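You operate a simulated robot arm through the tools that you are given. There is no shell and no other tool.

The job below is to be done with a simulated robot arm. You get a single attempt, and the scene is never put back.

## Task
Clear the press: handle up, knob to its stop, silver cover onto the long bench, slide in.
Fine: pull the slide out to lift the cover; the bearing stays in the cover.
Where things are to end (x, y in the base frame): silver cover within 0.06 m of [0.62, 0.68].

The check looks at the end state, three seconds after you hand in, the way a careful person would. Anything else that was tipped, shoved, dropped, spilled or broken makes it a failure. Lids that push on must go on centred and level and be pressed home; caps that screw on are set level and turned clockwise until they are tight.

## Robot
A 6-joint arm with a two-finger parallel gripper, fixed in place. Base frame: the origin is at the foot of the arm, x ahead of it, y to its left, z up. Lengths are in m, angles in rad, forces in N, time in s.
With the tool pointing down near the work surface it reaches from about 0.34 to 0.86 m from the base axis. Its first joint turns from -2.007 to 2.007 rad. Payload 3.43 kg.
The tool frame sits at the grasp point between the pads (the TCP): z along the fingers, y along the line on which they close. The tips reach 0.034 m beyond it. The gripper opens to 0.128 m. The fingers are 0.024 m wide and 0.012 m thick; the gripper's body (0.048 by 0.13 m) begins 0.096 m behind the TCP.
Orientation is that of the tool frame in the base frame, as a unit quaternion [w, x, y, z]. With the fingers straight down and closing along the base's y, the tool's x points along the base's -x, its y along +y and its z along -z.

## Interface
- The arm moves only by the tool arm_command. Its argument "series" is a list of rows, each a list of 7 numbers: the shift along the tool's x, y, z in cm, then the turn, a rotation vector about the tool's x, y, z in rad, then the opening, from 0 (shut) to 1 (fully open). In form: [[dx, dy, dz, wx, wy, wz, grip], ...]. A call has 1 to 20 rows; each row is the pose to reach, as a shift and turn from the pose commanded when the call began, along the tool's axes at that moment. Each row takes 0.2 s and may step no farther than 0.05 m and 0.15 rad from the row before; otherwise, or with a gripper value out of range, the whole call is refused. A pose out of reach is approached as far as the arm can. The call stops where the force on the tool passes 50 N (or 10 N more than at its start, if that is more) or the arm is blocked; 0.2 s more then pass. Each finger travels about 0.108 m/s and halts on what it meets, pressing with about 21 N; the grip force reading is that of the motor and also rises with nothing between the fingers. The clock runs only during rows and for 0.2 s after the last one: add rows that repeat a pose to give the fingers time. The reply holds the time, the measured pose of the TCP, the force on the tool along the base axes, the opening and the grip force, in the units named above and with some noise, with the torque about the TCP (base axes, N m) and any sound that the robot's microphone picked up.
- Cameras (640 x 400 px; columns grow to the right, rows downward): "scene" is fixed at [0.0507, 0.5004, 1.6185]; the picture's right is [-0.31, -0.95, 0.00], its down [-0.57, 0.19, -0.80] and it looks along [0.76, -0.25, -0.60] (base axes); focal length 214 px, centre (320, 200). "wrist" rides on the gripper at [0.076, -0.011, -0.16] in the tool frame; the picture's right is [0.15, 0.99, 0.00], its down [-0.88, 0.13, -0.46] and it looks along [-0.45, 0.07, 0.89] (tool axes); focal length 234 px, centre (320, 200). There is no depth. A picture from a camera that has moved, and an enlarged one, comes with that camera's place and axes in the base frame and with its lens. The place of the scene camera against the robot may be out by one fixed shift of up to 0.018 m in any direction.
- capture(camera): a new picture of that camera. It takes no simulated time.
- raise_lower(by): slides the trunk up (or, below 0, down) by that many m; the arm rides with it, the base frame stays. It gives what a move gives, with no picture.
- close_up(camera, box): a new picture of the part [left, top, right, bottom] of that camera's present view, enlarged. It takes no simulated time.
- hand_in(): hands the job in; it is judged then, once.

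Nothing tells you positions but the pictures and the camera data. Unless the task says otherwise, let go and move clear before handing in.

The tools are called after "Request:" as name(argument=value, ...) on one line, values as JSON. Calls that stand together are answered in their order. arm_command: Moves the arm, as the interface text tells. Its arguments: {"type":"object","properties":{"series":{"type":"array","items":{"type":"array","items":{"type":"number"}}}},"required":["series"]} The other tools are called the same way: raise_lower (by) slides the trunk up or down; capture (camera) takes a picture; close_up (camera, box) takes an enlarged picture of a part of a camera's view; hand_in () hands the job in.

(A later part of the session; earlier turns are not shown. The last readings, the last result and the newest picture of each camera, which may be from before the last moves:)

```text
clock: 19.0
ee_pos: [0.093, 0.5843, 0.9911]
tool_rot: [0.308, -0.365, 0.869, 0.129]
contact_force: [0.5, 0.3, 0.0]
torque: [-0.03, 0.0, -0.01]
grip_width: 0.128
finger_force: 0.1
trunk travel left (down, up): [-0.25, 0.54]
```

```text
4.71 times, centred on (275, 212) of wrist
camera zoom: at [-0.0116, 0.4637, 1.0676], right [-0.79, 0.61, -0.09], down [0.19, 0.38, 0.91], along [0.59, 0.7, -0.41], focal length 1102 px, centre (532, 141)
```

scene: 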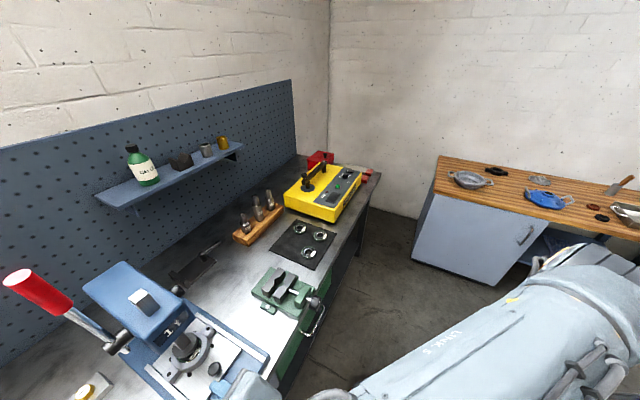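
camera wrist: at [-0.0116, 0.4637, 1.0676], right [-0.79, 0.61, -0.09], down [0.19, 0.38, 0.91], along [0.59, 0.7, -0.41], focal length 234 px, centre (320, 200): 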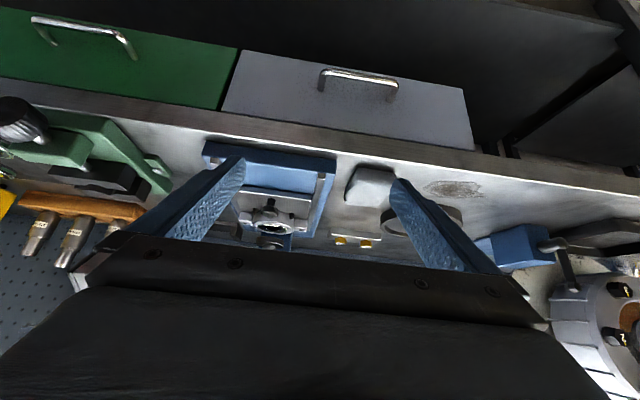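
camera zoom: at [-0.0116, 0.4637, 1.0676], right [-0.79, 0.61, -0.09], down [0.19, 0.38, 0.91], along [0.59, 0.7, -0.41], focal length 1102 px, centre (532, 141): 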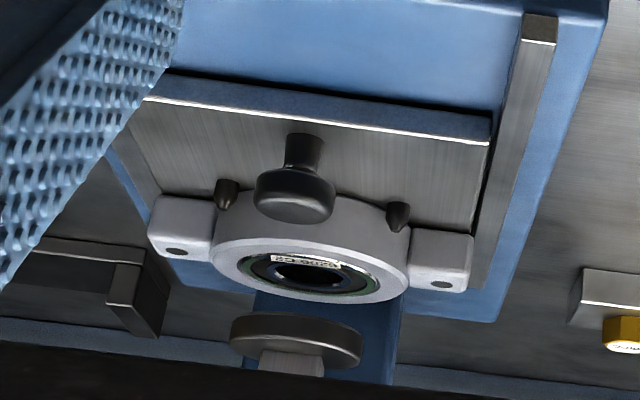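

The inverted view shows the ram foot is now well clear above the cover, so the handle is done. Next is the knurled knob on the vise side of the head: I'll raise up and swing around to look at it.

Request:
raise_lower(by=0.3)

Request:
arm_command(series=[[-2.69, -2.98, 2.17, -0.0897, 0, -0.1114, 0.5], [-5.39, -5.96, 4.34, -0.1794, 0, -0.2228, 0.5], [-8.08, -8.95, 6.5, -0.269, 0, -0.334, 0.5], [-10.77, -11.93, 8.67, -0.359, 0, -0.4456, 0.5], [-13.47, -14.91, 10.84, -0.4485, 0, -0.557, 0.5], [-16.16, -17.89, 13.0, -0.538, 0, -0.668, 0.5], [-18.85, -20.87, 15.18, -0.628, 0, -0.78, 0.5], [-21.54, -23.86, 17.34, -0.7176, 0, -0.891, 0.5], [-24.24, -26.84, 19.5, -0.807, 0, -1.0026, 0.5], [-26.93, -29.82, 21.68, -0.897, 0, -1.114, 0.5]])

Request:
capture(camera="wrist")

Request:
capture(camera="scene")

```text
clock: 22.0
ee_pos: [0.0932, 0.5831, 1.2909]
tool_rot: [0.307, -0.364, 0.87, 0.129]
contact_force: [0.1, 0.4, 0.3]
torque: [0.02, -0.01, 0.02]
grip_width: 0.1278
finger_force: 0.0
trunk travel left (down, up): [-0.55, 0.24]
```

```text
clock: 24.2
ee_pos: [0.514, 0.5881, 1.2655]
tool_rot: [-0.148, 0.846, -0.416, -0.299]
contact_force: [-0.8, 1.0, -0.9]
torque: [-0.03, -0.03, 0.01]
grip_width: 0.0639
finger_force: 0.0
out of reach, approached as far as the arm can: row 10
trunk travel left (down, up): [-0.55, 0.24]
```

```text
taken
camera wrist: at [0.6199, 0.4697, 1.342], right [-0.71, -0.69, -0.09], down [-0.35, 0.24, 0.91], along [-0.61, 0.68, -0.41], focal length 234 px, centre (320, 200)
```

wrist: 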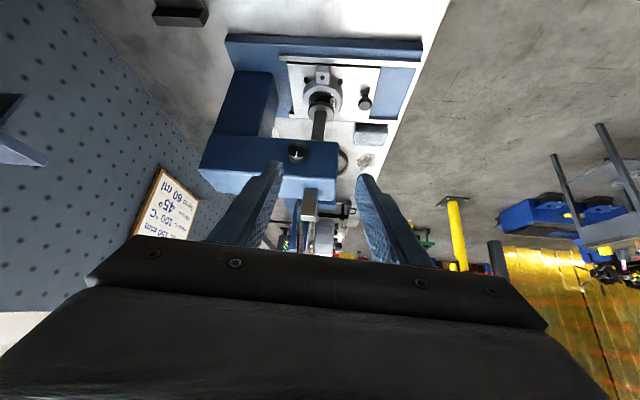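

```text
taken
```

scene: 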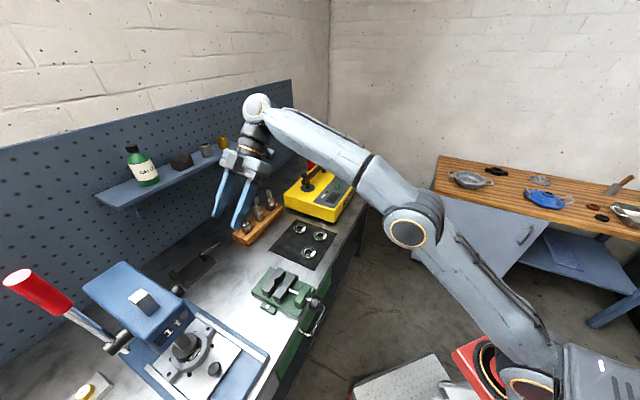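

Request:
close_up(camera="wrist", box=[260, 130, 340, 180])

Request:
close_up(camera="wrist", box=[190, 30, 440, 180])

Request:
close_up(camera="scene", box=[140, 270, 220, 320])

```text
8.00 times, centred on (300, 155) of wrist
camera zoom: at [0.6199, 0.4697, 1.342], right [-0.71, -0.69, -0.09], down [-0.35, 0.24, 0.91], along [-0.61, 0.68, -0.41], focal length 1873 px, centre (480, 560)
```

zoom: 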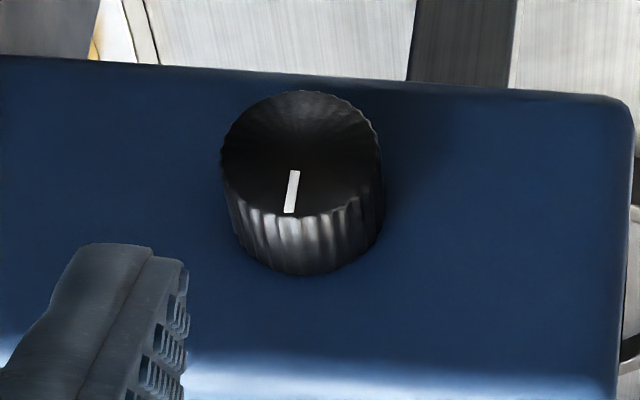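

```text
2.56 times, centred on (315, 105) of wrist
camera zoom: at [0.6199, 0.4697, 1.342], right [-0.71, -0.69, -0.09], down [-0.35, 0.24, 0.91], along [-0.61, 0.68, -0.41], focal length 600 px, centre (333, 443)
```

zoom: 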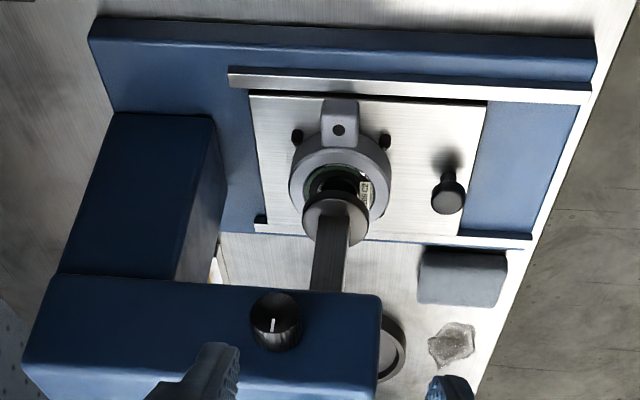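

```text
8.00 times, centred on (180, 295) of scene
camera zoom: at [0.0507, 0.5004, 1.6185], right [-0.31, -0.95, 0.0], down [-0.57, 0.19, -0.8], along [0.76, -0.25, -0.6], focal length 1716 px, centre (1440, -560)
```

zoom: 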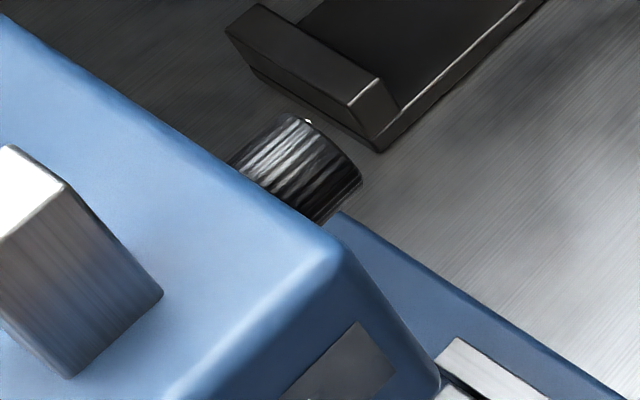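

The knob (about 34 mm across, sticking out about 28 mm) has a white pointer that points straight up, and its axis is near [0.431, 0.750, 1.107]. I'll turn the tool horizontal so it points along the knob's axis.

Request:
arm_command(series=[[0.62, -0.34, 1.26, -0.0186, -0.127, -0.0086, 0.5], [1.24, -0.69, 2.51, -0.0373, -0.254, -0.0173, 0.5], [1.86, -1.03, 3.77, -0.0559, -0.381, -0.0259, 0.5], [2.47, -1.38, 5.03, -0.0745, -0.508, -0.0345, 0.5], [3.09, -1.72, 6.29, -0.0931, -0.635, -0.0431, 0.5], [3.71, -2.07, 7.54, -0.1118, -0.762, -0.0518, 0.5], [4.33, -2.41, 8.8, -0.1304, -0.8892, -0.0604, 0.5]])

Request:
capture(camera="wrist")

Request:
capture(camera="scene")

```text
clock: 25.8
ee_pos: [0.5256, 0.6199, 1.17]
tool_rot: [-0.268, 0.654, -0.268, -0.654]
contact_force: [-0.1, 0.0, 0.6]
torque: [-0.04, -0.03, -0.04]
grip_width: 0.064
finger_force: 0.2
trunk travel left (down, up): [-0.55, 0.24]
```

```text
taken
camera wrist: at [0.6462, 0.517, 1.0947], right [-0.7, -0.7, -0.15], down [0.23, -0.41, 0.88], along [-0.68, 0.58, 0.45], focal length 234 px, centre (320, 200)
```

wrist: 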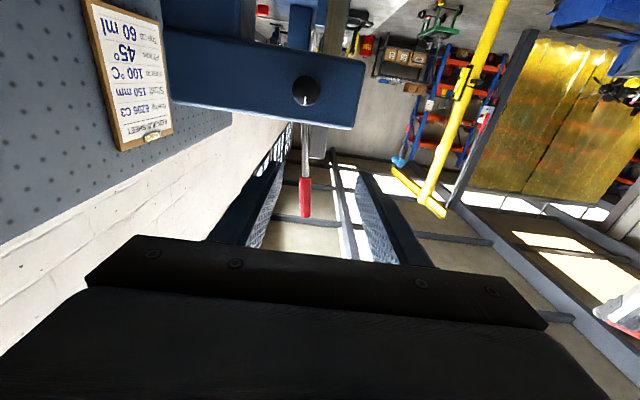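

```text
taken
```

scene: 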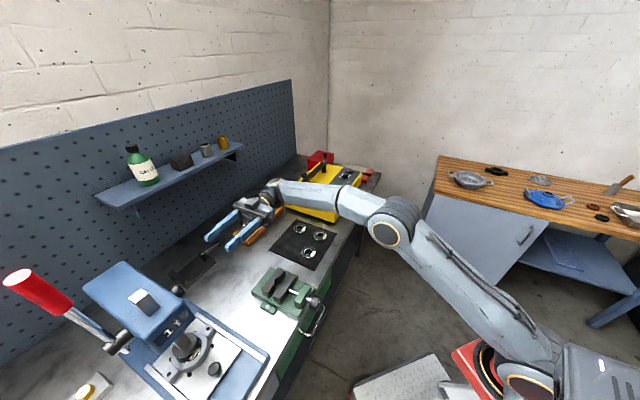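

Request:
close_up(camera="wrist", box=[260, 50, 360, 130])

```text
5.00 times, centred on (310, 90) of wrist
camera zoom: at [0.6462, 0.517, 1.0947], right [-0.7, -0.7, -0.15], down [0.23, -0.41, 0.88], along [-0.68, 0.58, 0.45], focal length 1171 px, centre (370, 750)
```

zoom: 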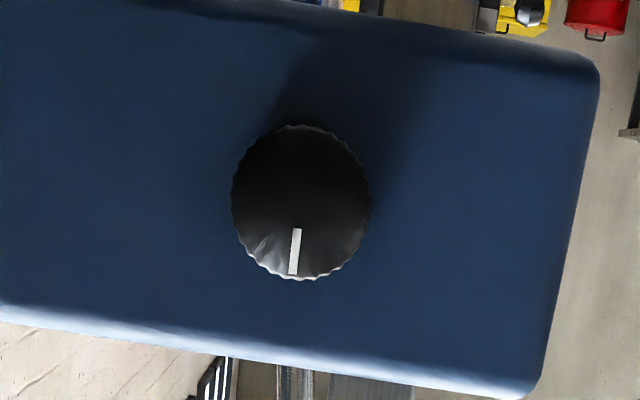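

The face centre of the knob is near [0.437, 0.7435, 1.1075]. I'll align with it and come closer.

Request:
arm_command(series=[[2.1, -0.9, 2.7, 0, 0, 0, 0.5], [4.2, -1.8, 5.3, 0, 0, 0, 0.5], [6.25, -2.66, 8.0, 0, 0, 0, 0.5]])

Request:
capture(camera="wrist")

Request:
close_up(camera="wrist", box=[220, 100, 420, 260])

```text
clock: 26.6
ee_pos: [0.4894, 0.6944, 1.1055]
tool_rot: [-0.268, 0.655, -0.268, -0.653]
contact_force: [-0.1, -0.9, 0.9]
torque: [-0.01, -0.04, 0.0]
grip_width: 0.0639
finger_force: 0.1
trunk travel left (down, up): [-0.55, 0.24]
```

```text
taken
camera wrist: at [0.6082, 0.5907, 1.0307], right [-0.69, -0.7, -0.15], down [0.23, -0.41, 0.88], along [-0.68, 0.58, 0.45], focal length 234 px, centre (320, 200)
```

wrist: 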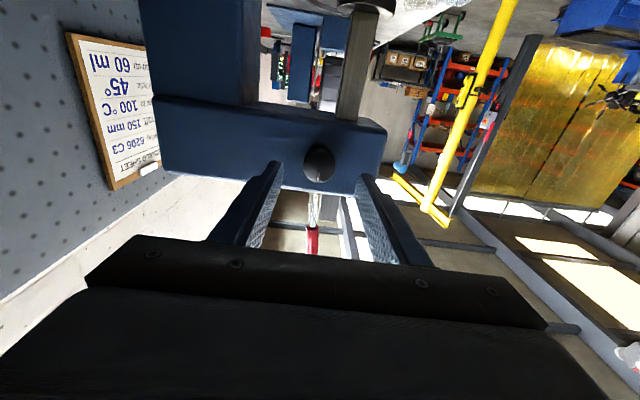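

```text
2.50 times, centred on (320, 180) of wrist
camera zoom: at [0.6082, 0.5907, 1.0307], right [-0.69, -0.7, -0.15], down [0.23, -0.41, 0.88], along [-0.68, 0.58, 0.45], focal length 585 px, centre (320, 250)
```

zoom: 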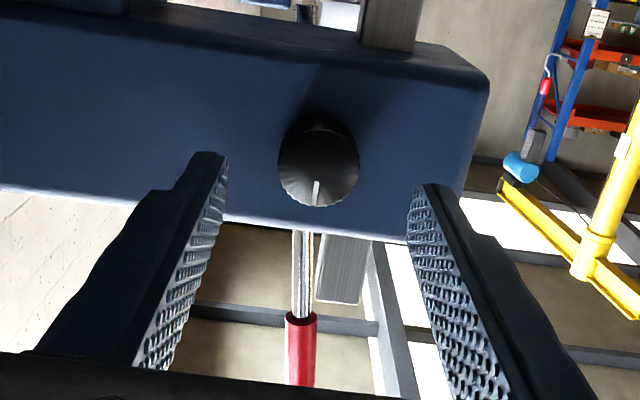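

Geometry agrees with the picture to about a millimetre. I'll advance over the knob and close on it.

Request:
arm_command(series=[[-0.1, 0.1, 2.0, 0, 0, 0, 0.5], [-0.2, 0.13, 4.0, 0, 0, 0, 0.5], [-0.2, 0.13, 6.0, 0, 0, 0, 0.5], [-0.2, 0.13, 6.0, 0, 0, 0, 0.2], [-0.2, 0.13, 6.0, 0, 0, 0, 0.0], [-0.2, 0.13, 6.0, 0, 0, 0, 0.0]])

Request:
close_up(camera="wrist", box=[220, 100, 420, 260])

```text
clock: 28.0
ee_pos: [0.4483, 0.7329, 1.1077]
tool_rot: [-0.27, 0.654, -0.271, -0.653]
contact_force: [36.8, -15.5, -0.1]
torque: [-0.69, -0.69, -1.28]
grip_width: 0.0334
finger_force: 44.7
trunk travel left (down, up): [-0.55, 0.24]
```

```text
2.50 times, centred on (320, 180) of wrist
camera zoom: at [0.5683, 0.6289, 1.0329], right [-0.7, -0.7, -0.15], down [0.23, -0.41, 0.88], along [-0.68, 0.58, 0.45], focal length 585 px, centre (320, 250)
```

zoom: 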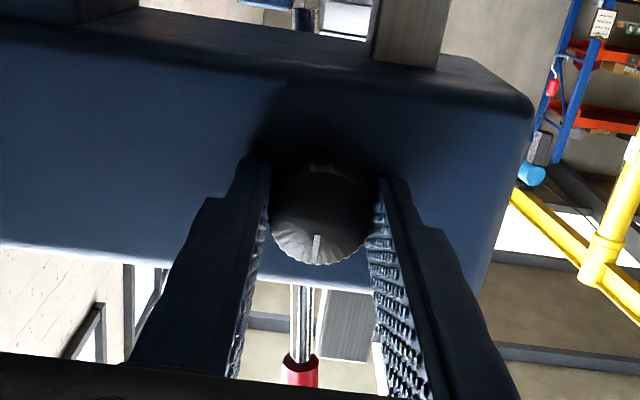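

The tips press on the head with about 37 N, so I'll open, back off about 6 mm and re-grip.

Request:
arm_command(series=[[0, 0, 0, 0, 0, 0, 0.45], [0, 0, -0.6, 0, 0, 0, 0.45], [0, 0, -0.6, 0, 0, 0, 0.2], [0, 0, -0.6, 0, 0, 0, 0.0], [0, 0, -0.6, 0, 0, 0, 0.0]])

```text
clock: 28.3
ee_pos: [0.445, 0.7283, 1.1089]
tool_rot: [0.266, -0.655, 0.267, 0.655]
contact_force: [16.8, -47.7, 0.8]
torque: [0.04, -0.01, -0.55]
grip_width: 0.0448
finger_force: 0.1
trunk travel left (down, up): [-0.55, 0.24]
stopped in row 1: the force on the tool passed its limit at 54 N (the readings are from after the stop); the commanded pose is now the measured one
```

Request:
arm_command(series=[[0, 0, -0.5, 0, 0, 0, 0.4], [0, 0, -0.8, 0, 0, 0, 0.45], [0, 0, -0.8, 0, 0, 0, 0.45]])

Request:
close_up(camera="wrist", box=[220, 100, 420, 260])

Request:
close_up(camera="scene", box=[120, 240, 280, 340])

```text
clock: 29.1
ee_pos: [0.4461, 0.7286, 1.1078]
tool_rot: [-0.264, 0.656, -0.266, -0.655]
contact_force: [0.5, -13.9, 1.7]
torque: [0.29, -0.03, -0.04]
grip_width: 0.0515
finger_force: 0.1
trunk travel left (down, up): [-0.55, 0.24]
```

```text
2.50 times, centred on (320, 180) of wrist
camera zoom: at [0.5669, 0.6268, 1.0328], right [-0.69, -0.71, -0.14], down [0.24, -0.41, 0.88], along [-0.69, 0.57, 0.45], focal length 585 px, centre (320, 250)
```

zoom: 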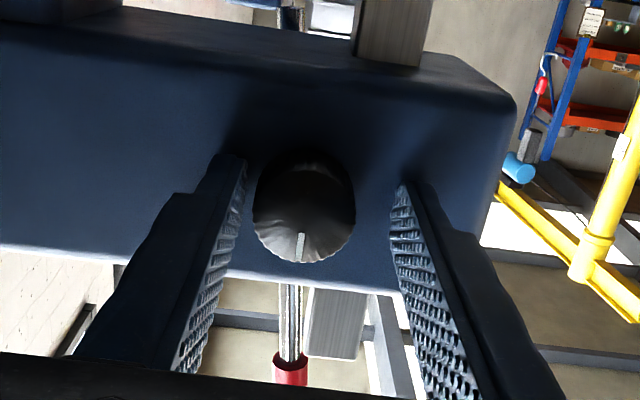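

```text
4.00 times, centred on (200, 290) of scene
camera zoom: at [0.0507, 0.5004, 1.6185], right [-0.31, -0.95, 0.0], down [-0.57, 0.19, -0.8], along [0.76, -0.25, -0.6], focal length 858 px, centre (800, -160)
```

zoom: 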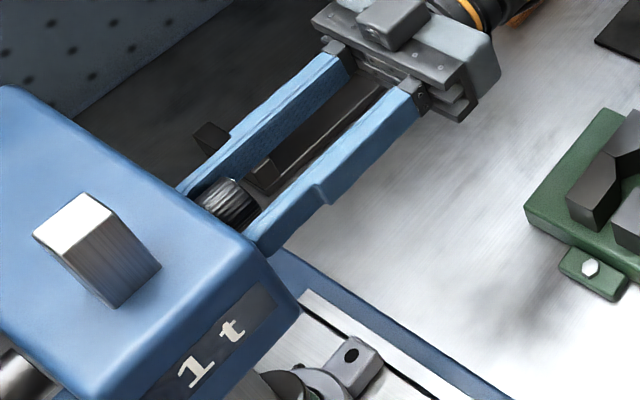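

Request:
arm_command(series=[[0, 0, -0.5, 0, 0, 0, 0.45], [0, 0, -0.7, 0, 0, 0, 0.45], [0, 0, -0.7, 0, 0, 0, 0.45]])

```text
clock: 29.9
ee_pos: [0.452, 0.7238, 1.1069]
tool_rot: [-0.265, 0.656, -0.267, -0.655]
contact_force: [-0.3, -0.1, -1.2]
torque: [-0.01, 0.03, -0.02]
grip_width: 0.0573
finger_force: 0.0
trunk travel left (down, up): [-0.55, 0.24]
```

Request:
arm_command(series=[[0, -0.4, 0.0, 0, 0, 0, 0.45], [0, -0.4, 0.35, 0, 0, 0, 0.45], [0, -0.4, 0.35, 0, 0, 0, 0.2], [0, -0.4, 0.35, 0, 0, 0, 0.0], [0, -0.4, 0.35, 0, 0, 0, 0.0]])

Request:
close_up(camera="wrist", box=[220, 100, 420, 260])

```text
clock: 31.1
ee_pos: [0.4518, 0.7292, 1.1088]
tool_rot: [-0.265, 0.656, -0.267, -0.655]
contact_force: [0.4, 1.8, 1.3]
torque: [-0.06, -0.05, -0.98]
grip_width: 0.034
finger_force: 45.1
trunk travel left (down, up): [-0.55, 0.24]
```

```text
2.50 times, centred on (320, 180) of wrist
camera zoom: at [0.5738, 0.6269, 1.0324], right [-0.69, -0.71, -0.14], down [0.24, -0.41, 0.88], along [-0.69, 0.57, 0.45], focal length 585 px, centre (320, 250)
```

zoom: 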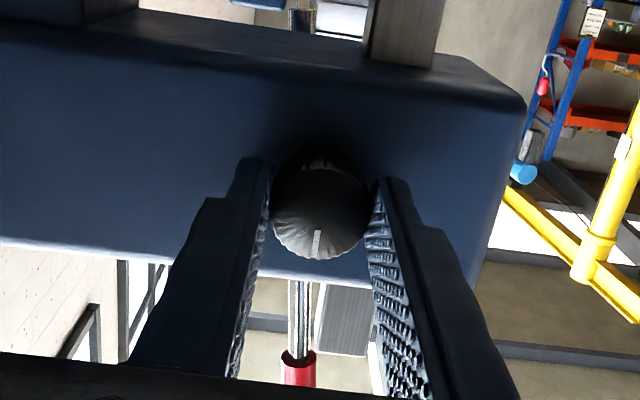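

The knob is gripped cleanly. I'll turn it clockwise (as seen facing it) a little and watch the torque.

Request:
arm_command(series=[[0, 0, 0, 0, 0, 0.1, 0], [0, 0, 0, 0, 0, 0.2, 0], [0, 0, 0, 0, 0, 0.3, 0]])

Request:
close_up(camera="wrist", box=[220, 100, 420, 260])

```text
clock: 31.9
ee_pos: [0.4519, 0.7287, 1.1061]
tool_rot: [0.164, -0.608, 0.363, 0.687]
contact_force: [4.6, 2.4, 2.6]
torque: [0.6, 0.6, -1.11]
grip_width: 0.0338
finger_force: 44.7
trunk travel left (down, up): [-0.55, 0.24]
```

```text
2.50 times, centred on (320, 180) of wrist
camera zoom: at [0.5576, 0.6102, 1.0325], right [-0.69, -0.71, 0.16], down [0.42, -0.22, 0.88], along [-0.59, 0.67, 0.45], focal length 585 px, centre (320, 250)
```

zoom: 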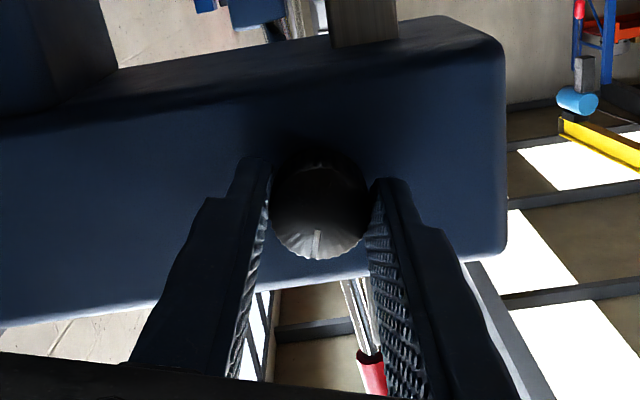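

The knob turns with the gripper and nearly without resistance. I'll keep turning clockwise.

Request:
arm_command(series=[[0, 0, 0, 0, 0, 0.12, 0], [0, 0, 0, 0, 0, 0.24, 0], [0, 0, 0, 0, 0, 0.36, 0], [0, 0, 0, 0, 0, 0.48, 0], [0, 0, 0, 0, 0, 0.6, 0], [0, 0, 0, 0, 0, 0.72, 0]])

Request:
close_up(camera="wrist", box=[220, 100, 420, 260])

```text
clock: 33.3
ee_pos: [0.4517, 0.7274, 1.1079]
tool_rot: [-0.09, -0.442, 0.552, 0.701]
contact_force: [5.0, 1.7, 8.3]
torque: [0.08, 0.06, -0.45]
grip_width: 0.0337
finger_force: 44.8
trunk travel left (down, up): [-0.55, 0.24]
```

```text
2.50 times, centred on (320, 180) of wrist
camera zoom: at [0.5246, 0.5763, 1.0594], right [-0.45, -0.46, 0.77], down [0.8, 0.17, 0.57], along [-0.4, 0.87, 0.29], focal length 585 px, centre (320, 250)
```

zoom: 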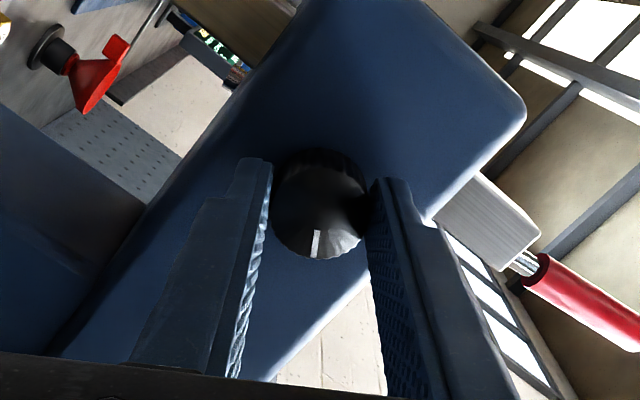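

Request:
arm_command(series=[[0, 0, 0, 0, 0, 0.12, 0], [0, 0, 0, 0, 0, 0.24, 0], [0, 0, 0, 0, 0, 0.36, 0], [0, 0, 0, 0, 0, 0.48, 0], [0, 0, 0, 0, 0, 0.6, 0], [0, 0, 0, 0, 0, 0.72, 0]])

Request:
close_up(camera="wrist", box=[220, 100, 420, 260])

```text
clock: 34.7
ee_pos: [0.4512, 0.7283, 1.1087]
tool_rot: [-0.331, -0.219, 0.673, 0.624]
contact_force: [-5.1, 0.9, 17.3]
torque: [0.8, 0.36, 0.46]
grip_width: 0.0333
finger_force: 44.5
trunk travel left (down, up): [-0.55, 0.24]
```

```text
2.50 times, centred on (320, 180) of wrist
camera zoom: at [0.5118, 0.5629, 1.111], right [0.02, 0.02, 1.0], down [0.95, 0.32, -0.02], along [-0.32, 0.95, -0.01], focal length 585 px, centre (320, 250)
```

zoom: 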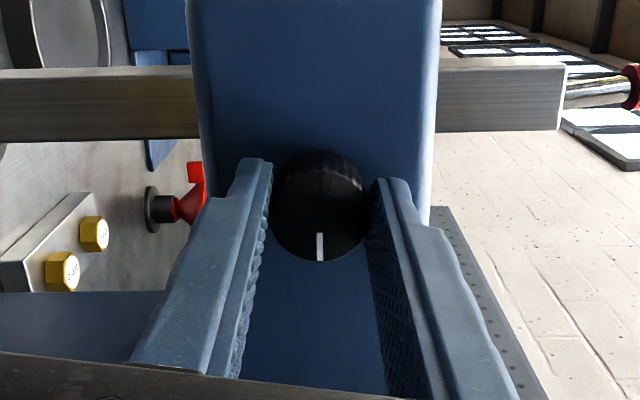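

Request:
arm_command(series=[[0, 0, 0, 0, 0, 0.12, 0], [0, 0, 0, 0, 0, 0.24, 0], [0, 0, 0, 0, 0, 0.36, 0], [0, 0, 0, 0, 0, 0.48, 0], [0, 0, 0, 0, 0, 0.6, 0], [0, 0, 0, 0, 0, 0.72, 0]])

Request:
close_up(camera="wrist", box=[220, 100, 420, 260])

```text
clock: 36.1
ee_pos: [0.4542, 0.7295, 1.1082]
tool_rot: [-0.529, 0.034, 0.707, 0.469]
contact_force: [9.1, 8.8, 20.6]
torque: [1.06, 0.44, -0.89]
grip_width: 0.0335
finger_force: 45.1
trunk travel left (down, up): [-0.55, 0.24]
```

```text
2.50 times, centred on (320, 180) of wrist
camera zoom: at [0.5269, 0.5781, 1.1608], right [0.47, 0.49, 0.73], down [0.78, 0.15, -0.6], along [-0.4, 0.86, -0.31], focal length 585 px, centre (320, 250)
```

zoom: 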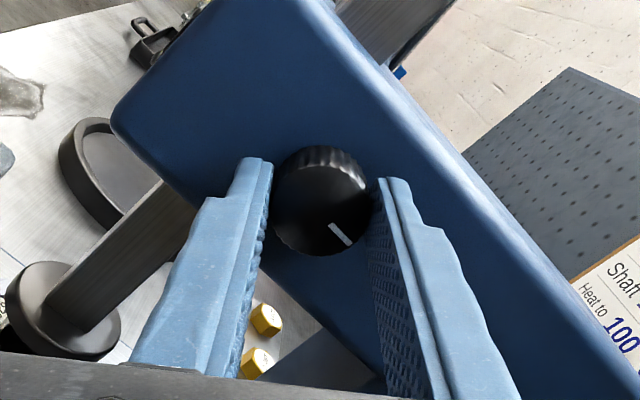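

The pointer slipped in the grip after about 90–100°, so the knob has met its stop, with the pointer now horizontal toward the wall. I'll let go and back off, then check the pointer.

Request:
arm_command(series=[[0, 0, 0, 0, 0, 0, 0.3], [0, 0, 0, 0, 0, 0, 0.5], [0, 0, -2, 0, 0, 0, 0.5], [0, 0, -5, 0, 0, 0, 0.5], [0, 0, -8, 0, 0, 0, 0.5]])

Request:
capture(camera="wrist")

Request:
close_up(camera="wrist", box=[240, 80, 400, 180])

Request:
capture(camera="scene")

```text
clock: 37.3
ee_pos: [0.5095, 0.6733, 1.1063]
tool_rot: [-0.529, 0.033, 0.707, 0.468]
contact_force: [-0.3, 0.0, 0.1]
torque: [0.0, -0.01, -0.01]
grip_width: 0.0642
finger_force: 0.1
trunk travel left (down, up): [-0.55, 0.24]
```

```text
taken
camera wrist: at [0.5838, 0.5231, 1.1587], right [0.47, 0.49, 0.73], down [0.78, 0.15, -0.6], along [-0.41, 0.86, -0.31], focal length 234 px, centre (320, 200)
```

wrist: 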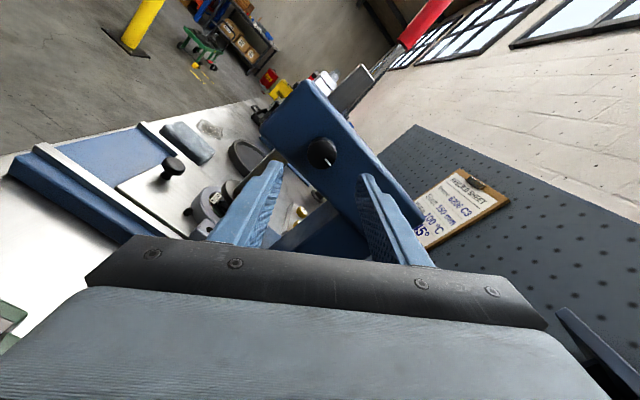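

```text
4.00 times, centred on (320, 130) of wrist
camera zoom: at [0.5838, 0.5231, 1.1587], right [0.47, 0.49, 0.73], down [0.78, 0.15, -0.6], along [-0.41, 0.86, -0.31], focal length 937 px, centre (320, 480)
```

zoom: 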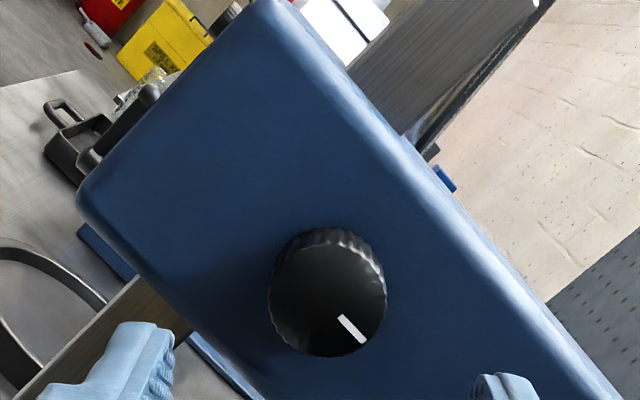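

```text
taken
```

scene: 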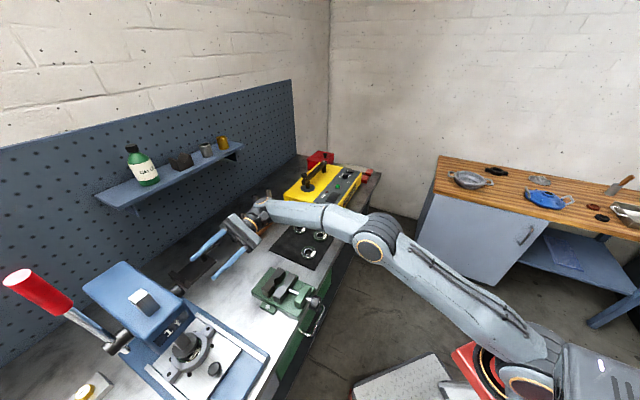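

The pointer now lies along the head toward the wall: the knob is at its 90° stop. Next I'll unwind the wrist to its earlier angle before going to the slide.

Request:
arm_command(series=[[0, 0, -0.5, 0, 0, -0.145, 0.5], [0, 0, -1, 0, 0, -0.29, 0.5], [0, 0, -1, 0, 0, -0.435, 0.5], [0, 0, -1, 0, 0, -0.58, 0.5], [0, 0, -1, 0, 0, -0.725, 0.5], [0, 0, -1, 0, 0, -0.87, 0.5], [0, 0, -1, 0, 0, -1.015, 0.5], [0, 0, -1, 0, 0, -1.16, 0.5], [0, 0, -1, 0, 0, -1.305, 0.5], [0, 0, -1, 0, 0, -1.45, 0.5], [0, 0, -1, 0, 0, -1.595, 0.5], [0, 0, -1, 0, 0, -1.74, 0.5], [0, 0, -1, 0, 0, -1.885, 0.5], [0, 0, -1, 0, 0, -2.03, 0.5], [0, 0, -1, 0, 0, -2.175, 0.5], [0, 0, -1, 0, 0, -2.32, 0.5], [0, 0, -1, 0, 0, -2.465, 0.5]])

```text
clock: 40.9
ee_pos: [0.5164, 0.6665, 1.1076]
tool_rot: [-0.267, 0.656, -0.265, -0.654]
contact_force: [0.2, 0.0, -0.5]
torque: [-0.01, -0.02, -0.01]
grip_width: 0.064
finger_force: 0.0
trunk travel left (down, up): [-0.55, 0.24]
```

Request:
arm_command(series=[[-0.36, 1.56, 0.2, 0, 0.143, 0, 0.5], [-0.73, 3.12, 0.4, 0, 0.286, 0, 0.5], [-1.09, 4.68, 0.61, 0, 0.428, 0, 0.5], [-1.45, 6.24, 0.81, 0, 0.571, 0, 0.5], [-1.82, 7.8, 1.01, 0, 0.714, 0, 0.5], [-2.18, 9.36, 1.21, 0, 0.857, 0, 0.5], [-2.55, 10.92, 1.41, 0, 1.0, 0, 0.5], [-2.91, 12.48, 1.61, 0, 1.143, 0, 0.5], [-3.27, 14.04, 1.82, 0, 1.285, 0, 0.5], [-3.64, 15.6, 2.02, 0, 1.428, 0, 0.5], [-4.0, 17.16, 2.22, 0, 1.571, 0, 0.5]])

Request:
capture(camera="wrist")

Request:
capture(camera="scene")

```text
clock: 43.3
ee_pos: [0.3817, 0.5581, 1.1469]
tool_rot: [-0.001, 0.926, -0.377, 0.003]
contact_force: [0.2, -0.4, 0.3]
torque: [0.03, 0.04, -0.03]
grip_width: 0.0639
finger_force: 0.0
trunk travel left (down, up): [-0.55, 0.24]
```

```text
taken
camera wrist: at [0.442, 0.5146, 1.3071], right [-0.58, -0.81, 0.0], down [-0.72, 0.52, 0.45], along [-0.36, 0.26, -0.89], focal length 234 px, centre (320, 200)
```

wrist: 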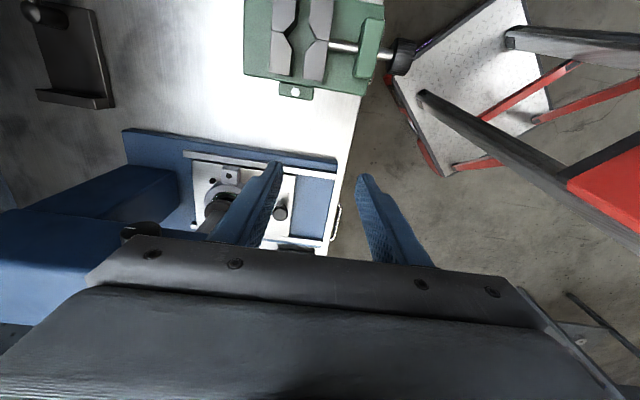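

```text
taken
```

scene: 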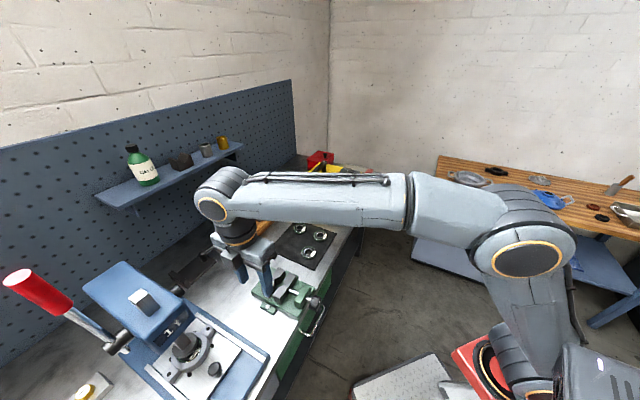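

Request:
close_up(camera="wrist", box=[170, 130, 350, 260])

```text
3.08 times, centred on (260, 195) of wrist
camera zoom: at [0.442, 0.5146, 1.3071], right [-0.58, -0.81, 0.0], down [-0.72, 0.52, 0.45], along [-0.36, 0.26, -0.89], focal length 720 px, centre (505, 215)
```

zoom: 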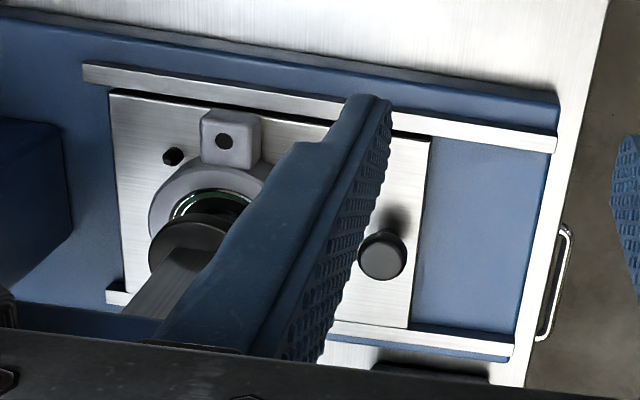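

The slide knob is near [0.3055, 0.703] with its top at about z 0.931, about 5 cm in front of the head. I'll turn the gripper so it closes sideways on that knob (clear of the head) and move in front of it.

Request:
arm_command(series=[[-1.37, 0.05, 0.43, 0, 0, 0.143, 0.5], [-2.75, 0.09, 0.85, 0, 0, 0.286, 0.5], [-4.12, 0.14, 1.28, 0, 0, 0.428, 0.5], [-5.5, 0.18, 1.71, 0, 0, 0.571, 0.5], [-6.87, 0.23, 2.14, 0, 0, 0.714, 0.5], [-8.24, 0.27, 2.56, 0, 0, 0.857, 0.5], [-9.62, 0.32, 2.99, 0, 0, 1.0, 0.5], [-10.99, 0.36, 3.42, 0, 0, 1.143, 0.5], [-12.36, 0.41, 3.85, 0, 0, 1.285, 0.5], [-13.74, 0.45, 4.27, 0, 0, 1.428, 0.5], [-15.11, 0.5, 4.7, 0, 0, 1.571, 0.5]])

Request:
capture(camera="wrist")

Request:
close_up(camera="wrist", box=[240, 120, 400, 250])

```text
clock: 45.7
ee_pos: [0.2687, 0.6612, 1.0988]
tool_rot: [0.002, -0.389, 0.921, -0.002]
contact_force: [0.0, 0.7, 0.2]
torque: [0.02, 0.02, 0.03]
grip_width: 0.0638
finger_force: 0.0
trunk travel left (down, up): [-0.55, 0.24]
```

```text
taken
camera wrist: at [0.2229, 0.6003, 1.2587], right [-0.81, 0.59, 0.0], down [0.52, 0.72, 0.46], along [0.27, 0.37, -0.89], focal length 234 px, centre (320, 200)
```

wrist: 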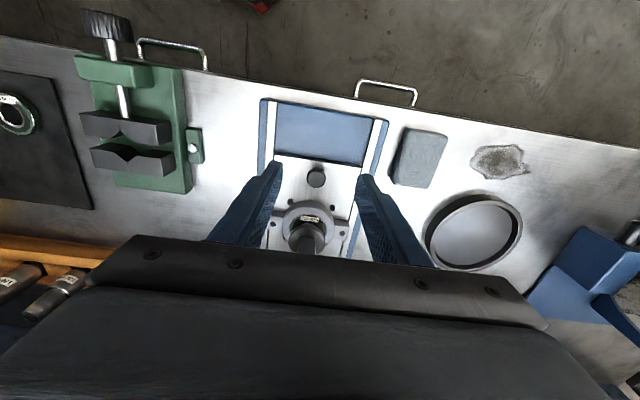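

```text
3.08 times, centred on (320, 185) of wrist
camera zoom: at [0.2229, 0.6003, 1.2587], right [-0.81, 0.59, 0.0], down [0.52, 0.72, 0.46], along [0.27, 0.37, -0.89], focal length 720 px, centre (320, 246)
```

zoom: 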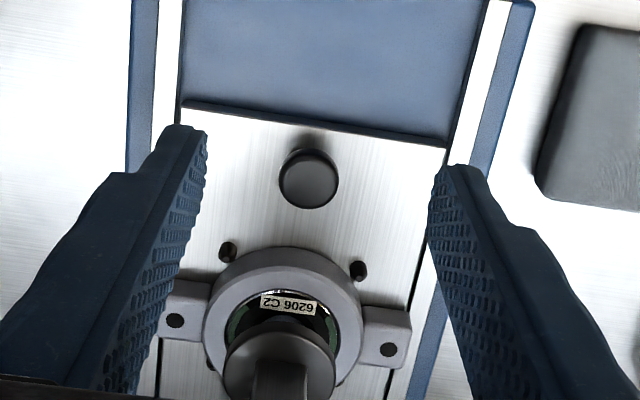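

Both views agree on the slide knob ([0.3056, 0.7028]) and put the cover's centre near [0.377, 0.773]. I'll go above the slide knob and down to it.

Request:
arm_command(series=[[-2.8, 0.17, 0, 0, 0, 0, 0.5], [-5.55, 0.34, 0, 0, 0, 0, 0.5], [-5.55, 0.34, 4.0, 0, 0, 0, 0.5], [-5.55, 0.34, 8.0, 0, 0, 0, 0.5], [-5.55, 0.34, 12.0, 0, 0, 0, 0.5], [-5.55, 0.34, 14.0, 0, 0, 0, 0.5]])

Request:
capture(camera="wrist")

Request:
capture(camera="scene")

```text
clock: 47.1
ee_pos: [0.3067, 0.7009, 0.9594]
tool_rot: [0.003, -0.39, 0.921, -0.001]
contact_force: [0.0, -0.6, 0.2]
torque: [0.02, -0.01, -0.01]
grip_width: 0.0638
finger_force: 0.0
trunk travel left (down, up): [-0.55, 0.24]
```

```text
taken
camera wrist: at [0.2602, 0.6407, 1.1197], right [-0.81, 0.58, 0.0], down [0.52, 0.72, 0.46], along [0.27, 0.37, -0.89], focal length 234 px, centre (320, 200)
```

wrist: 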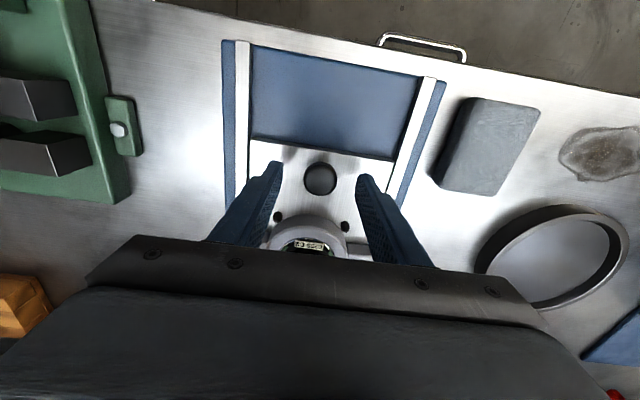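

```text
taken
```

scene: 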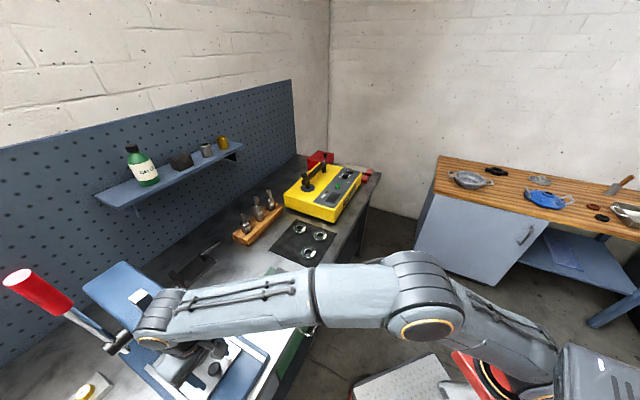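

Request:
arm_command(series=[[0.0, 0.1, 1.0, 0, 0, 0, 0.5], [0.0, 0.2, 2.0, 0, 0, 0, 0.5], [0, 0.2, 2.2, 0, 0, 0, 0.3], [0, 0.2, 2.2, 0, 0, 0, 0.0], [0, 0.2, 2.2, 0, 0, 0, 0.0]])

Request:
close_up(camera="wrist", box=[220, 100, 420, 250])

```text
clock: 48.3
ee_pos: [0.3063, 0.7025, 0.9372]
tool_rot: [0.001, -0.39, 0.921, -0.001]
contact_force: [12.0, -13.3, 2.1]
torque: [-0.46, 0.04, -0.16]
grip_width: 0.0294
finger_force: 44.5
trunk travel left (down, up): [-0.55, 0.24]
```

```text
2.67 times, centred on (320, 175) of wrist
camera zoom: at [0.26, 0.6419, 1.0977], right [-0.81, 0.58, 0.0], down [0.52, 0.72, 0.46], along [0.27, 0.37, -0.89], focal length 624 px, centre (320, 267)
```

zoom: 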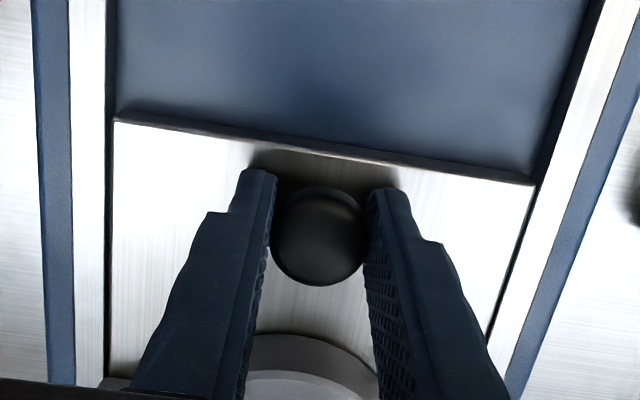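

The slide knob is held. I'll pull the slide out toward the front.

Request:
arm_command(series=[[1.0, -0.1, 0, 0, 0, 0, 0], [2.5, -0.15, 0, 0, 0, 0, 0], [4.0, -0.15, 0, 0, 0, 0, 0], [5.5, -0.15, 0, 0, 0, 0, 0], [7.0, -0.15, 0, 0, 0, 0, 0]])

Request:
capture(camera="wrist")

```text
clock: 49.5
ee_pos: [0.2561, 0.6514, 0.9375]
tool_rot: [0.001, -0.39, 0.921, 0.0]
contact_force: [4.5, -3.7, -0.6]
torque: [0.18, -0.29, 0.06]
grip_width: 0.0297
finger_force: 45.0
trunk travel left (down, up): [-0.55, 0.24]
```

```text
taken
camera wrist: at [0.2095, 0.5907, 1.0976], right [-0.81, 0.58, 0.0], down [0.52, 0.72, 0.46], along [0.27, 0.37, -0.89], focal length 234 px, centre (320, 200)
```

wrist: 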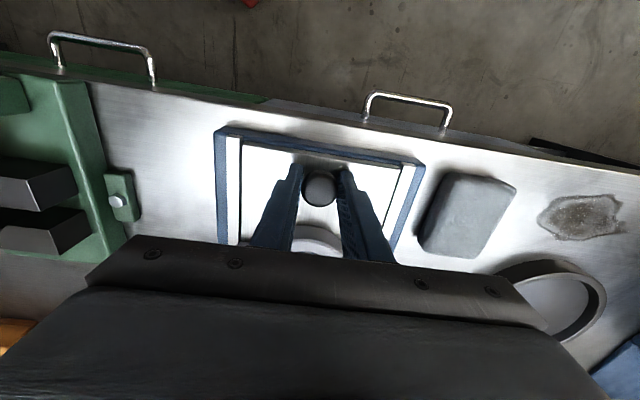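

The slide follows easily. I'll continue pulling until it stops or is far enough.

Request:
arm_command(series=[[1.0, 0, 0, 0, 0, 0, 0], [2.0, 0, 0, 0, 0, 0, 0], [3.0, 0, 0, 0, 0, 0, 0], [4.0, 0, 0, 0, 0, 0, 0], [5.0, 0, 0, 0, 0, 0, 0]])

Request:
capture(camera="wrist")

Request:
capture(camera="scene")

```text
clock: 50.7
ee_pos: [0.2219, 0.6165, 0.9373]
tool_rot: [0.001, -0.39, 0.921, 0.0]
contact_force: [-3.5, 3.1, 9.4]
torque: [-0.09, 0.26, -0.05]
grip_width: 0.0293
finger_force: 45.0
trunk travel left (down, up): [-0.55, 0.24]
```

```text
taken
camera wrist: at [0.1748, 0.5559, 1.0974], right [-0.81, 0.58, 0.0], down [0.52, 0.72, 0.46], along [0.27, 0.37, -0.89], focal length 234 px, centre (320, 200)
```

wrist: 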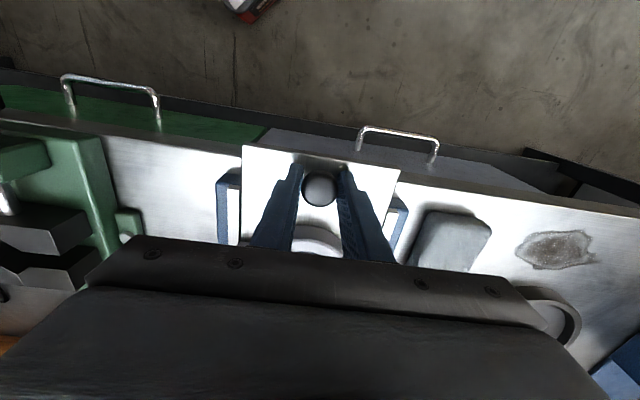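

```text
taken
```

scene: 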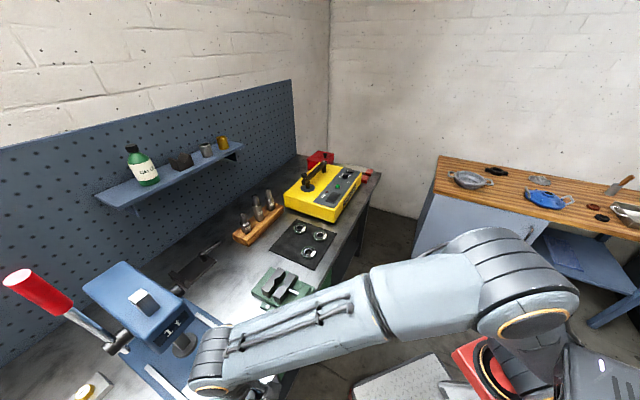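

The slide is 12 cm out with the cover on it. I'll take a little more so that the gripper clears the head when lifting.

Request:
arm_command(series=[[1.0, 0, 0, 0, 0, 0, 0], [2.0, 0, 0, 0, 0, 0, 0], [3.0, 0, 0, 0, 0, 0, 0]])

Request:
capture(camera="wrist")

```text
clock: 51.5
ee_pos: [0.2088, 0.6056, 0.9378]
tool_rot: [0.004, -0.386, 0.923, 0.006]
contact_force: [-14.9, 13.5, -5.0]
torque: [0.26, 0.2, 0.04]
grip_width: 0.0295
finger_force: 45.7
trunk travel left (down, up): [-0.55, 0.24]
stopped in row 3: the force on the tool passed its limit at 71 N (the readings are from after the stop); the commanded pose is now the measured one
```

```text
taken
camera wrist: at [0.1626, 0.5424, 1.0959], right [-0.81, 0.59, 0.01], down [0.53, 0.71, 0.47], along [0.27, 0.38, -0.88], focal length 234 px, centre (320, 200)
```

wrist: 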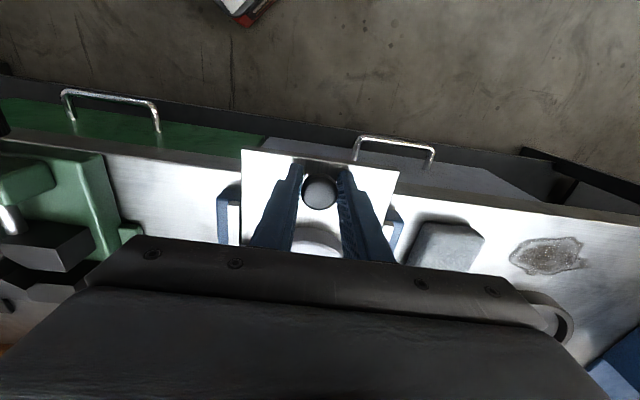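

The slide is at its outer stop, about 13.7 cm out. I'll release the knob and rise to look at the cover.

Request:
arm_command(series=[[0, 0, 0, 0, 0, 0, 0.2], [0, 0, 0, 0, 0, 0, 0.5], [0, 0, -1, 0, 0, 0, 0.5], [0, 0, -5, 0, 0, 0, 0.5], [0, 0, -10, 0, 0, 0, 0.5], [2, 0, -14, 0, 0, 0, 0.5], [4, 0, -18, 0, 0, 0, 0.5]])

Request:
capture(camera="wrist")

Request:
close_up(camera="wrist", box=[220, 100, 420, 250])

```text
clock: 53.0
ee_pos: [0.1804, 0.5722, 1.1164]
tool_rot: [0.005, -0.386, 0.923, 0.004]
contact_force: [-0.4, -0.4, -1.0]
torque: [-0.05, -0.02, 0.02]
grip_width: 0.0639
finger_force: 0.1
trunk travel left (down, up): [-0.55, 0.24]
```

```text
taken
camera wrist: at [0.1335, 0.5098, 1.2755], right [-0.81, 0.59, 0.0], down [0.52, 0.71, 0.47], along [0.27, 0.38, -0.88], focal length 234 px, centre (320, 200)
```

wrist: 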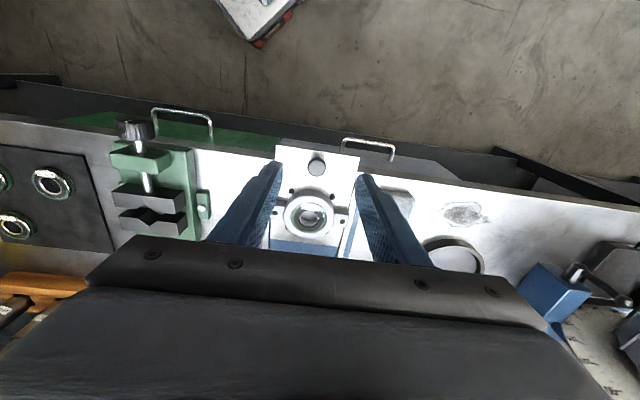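

```text
2.67 times, centred on (320, 175) of wrist
camera zoom: at [0.1335, 0.5098, 1.2755], right [-0.81, 0.59, 0.0], down [0.52, 0.71, 0.47], along [0.27, 0.38, -0.88], focal length 624 px, centre (320, 267)
```

zoom: 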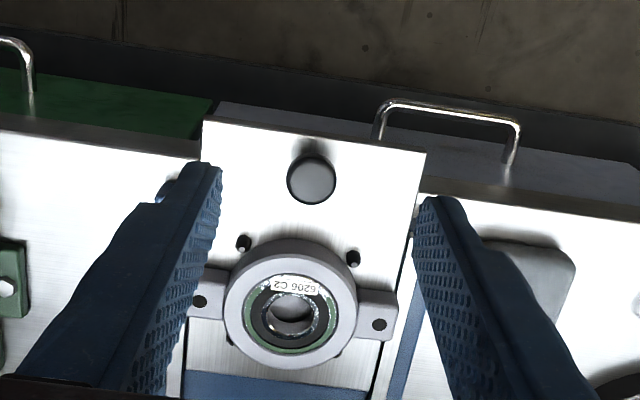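

Request:
close_up(camera="wrist", box=[265, 145, 355, 225])

Request:
close_up(camera="scene", box=[140, 320, 280, 400])

```text
5.00 times, centred on (310, 185) of wrist
camera zoom: at [0.1335, 0.5098, 1.2755], right [-0.81, 0.59, 0.0], down [0.52, 0.71, 0.47], along [0.27, 0.38, -0.88], focal length 1171 px, centre (370, 275)
```

zoom: 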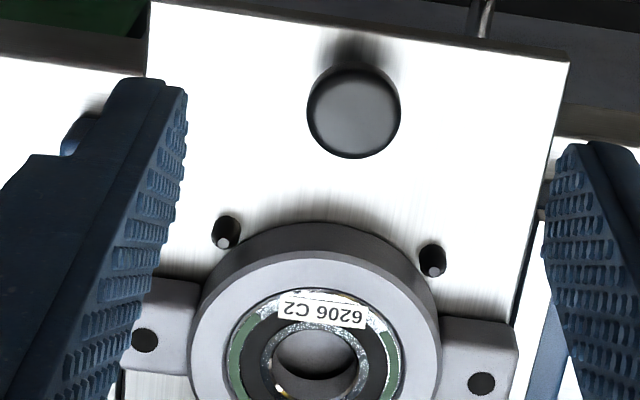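

```text
4.57 times, centred on (210, 360) of scene
camera zoom: at [0.0507, 0.5004, 1.6185], right [-0.31, -0.95, 0.0], down [-0.57, 0.19, -0.8], along [0.76, -0.25, -0.6], focal length 980 px, centre (823, -531)
```

zoom: 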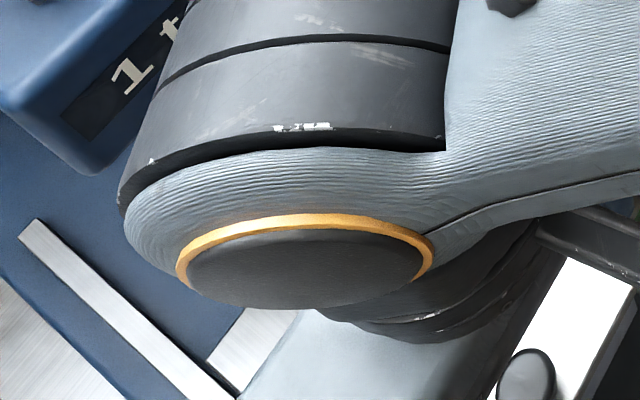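

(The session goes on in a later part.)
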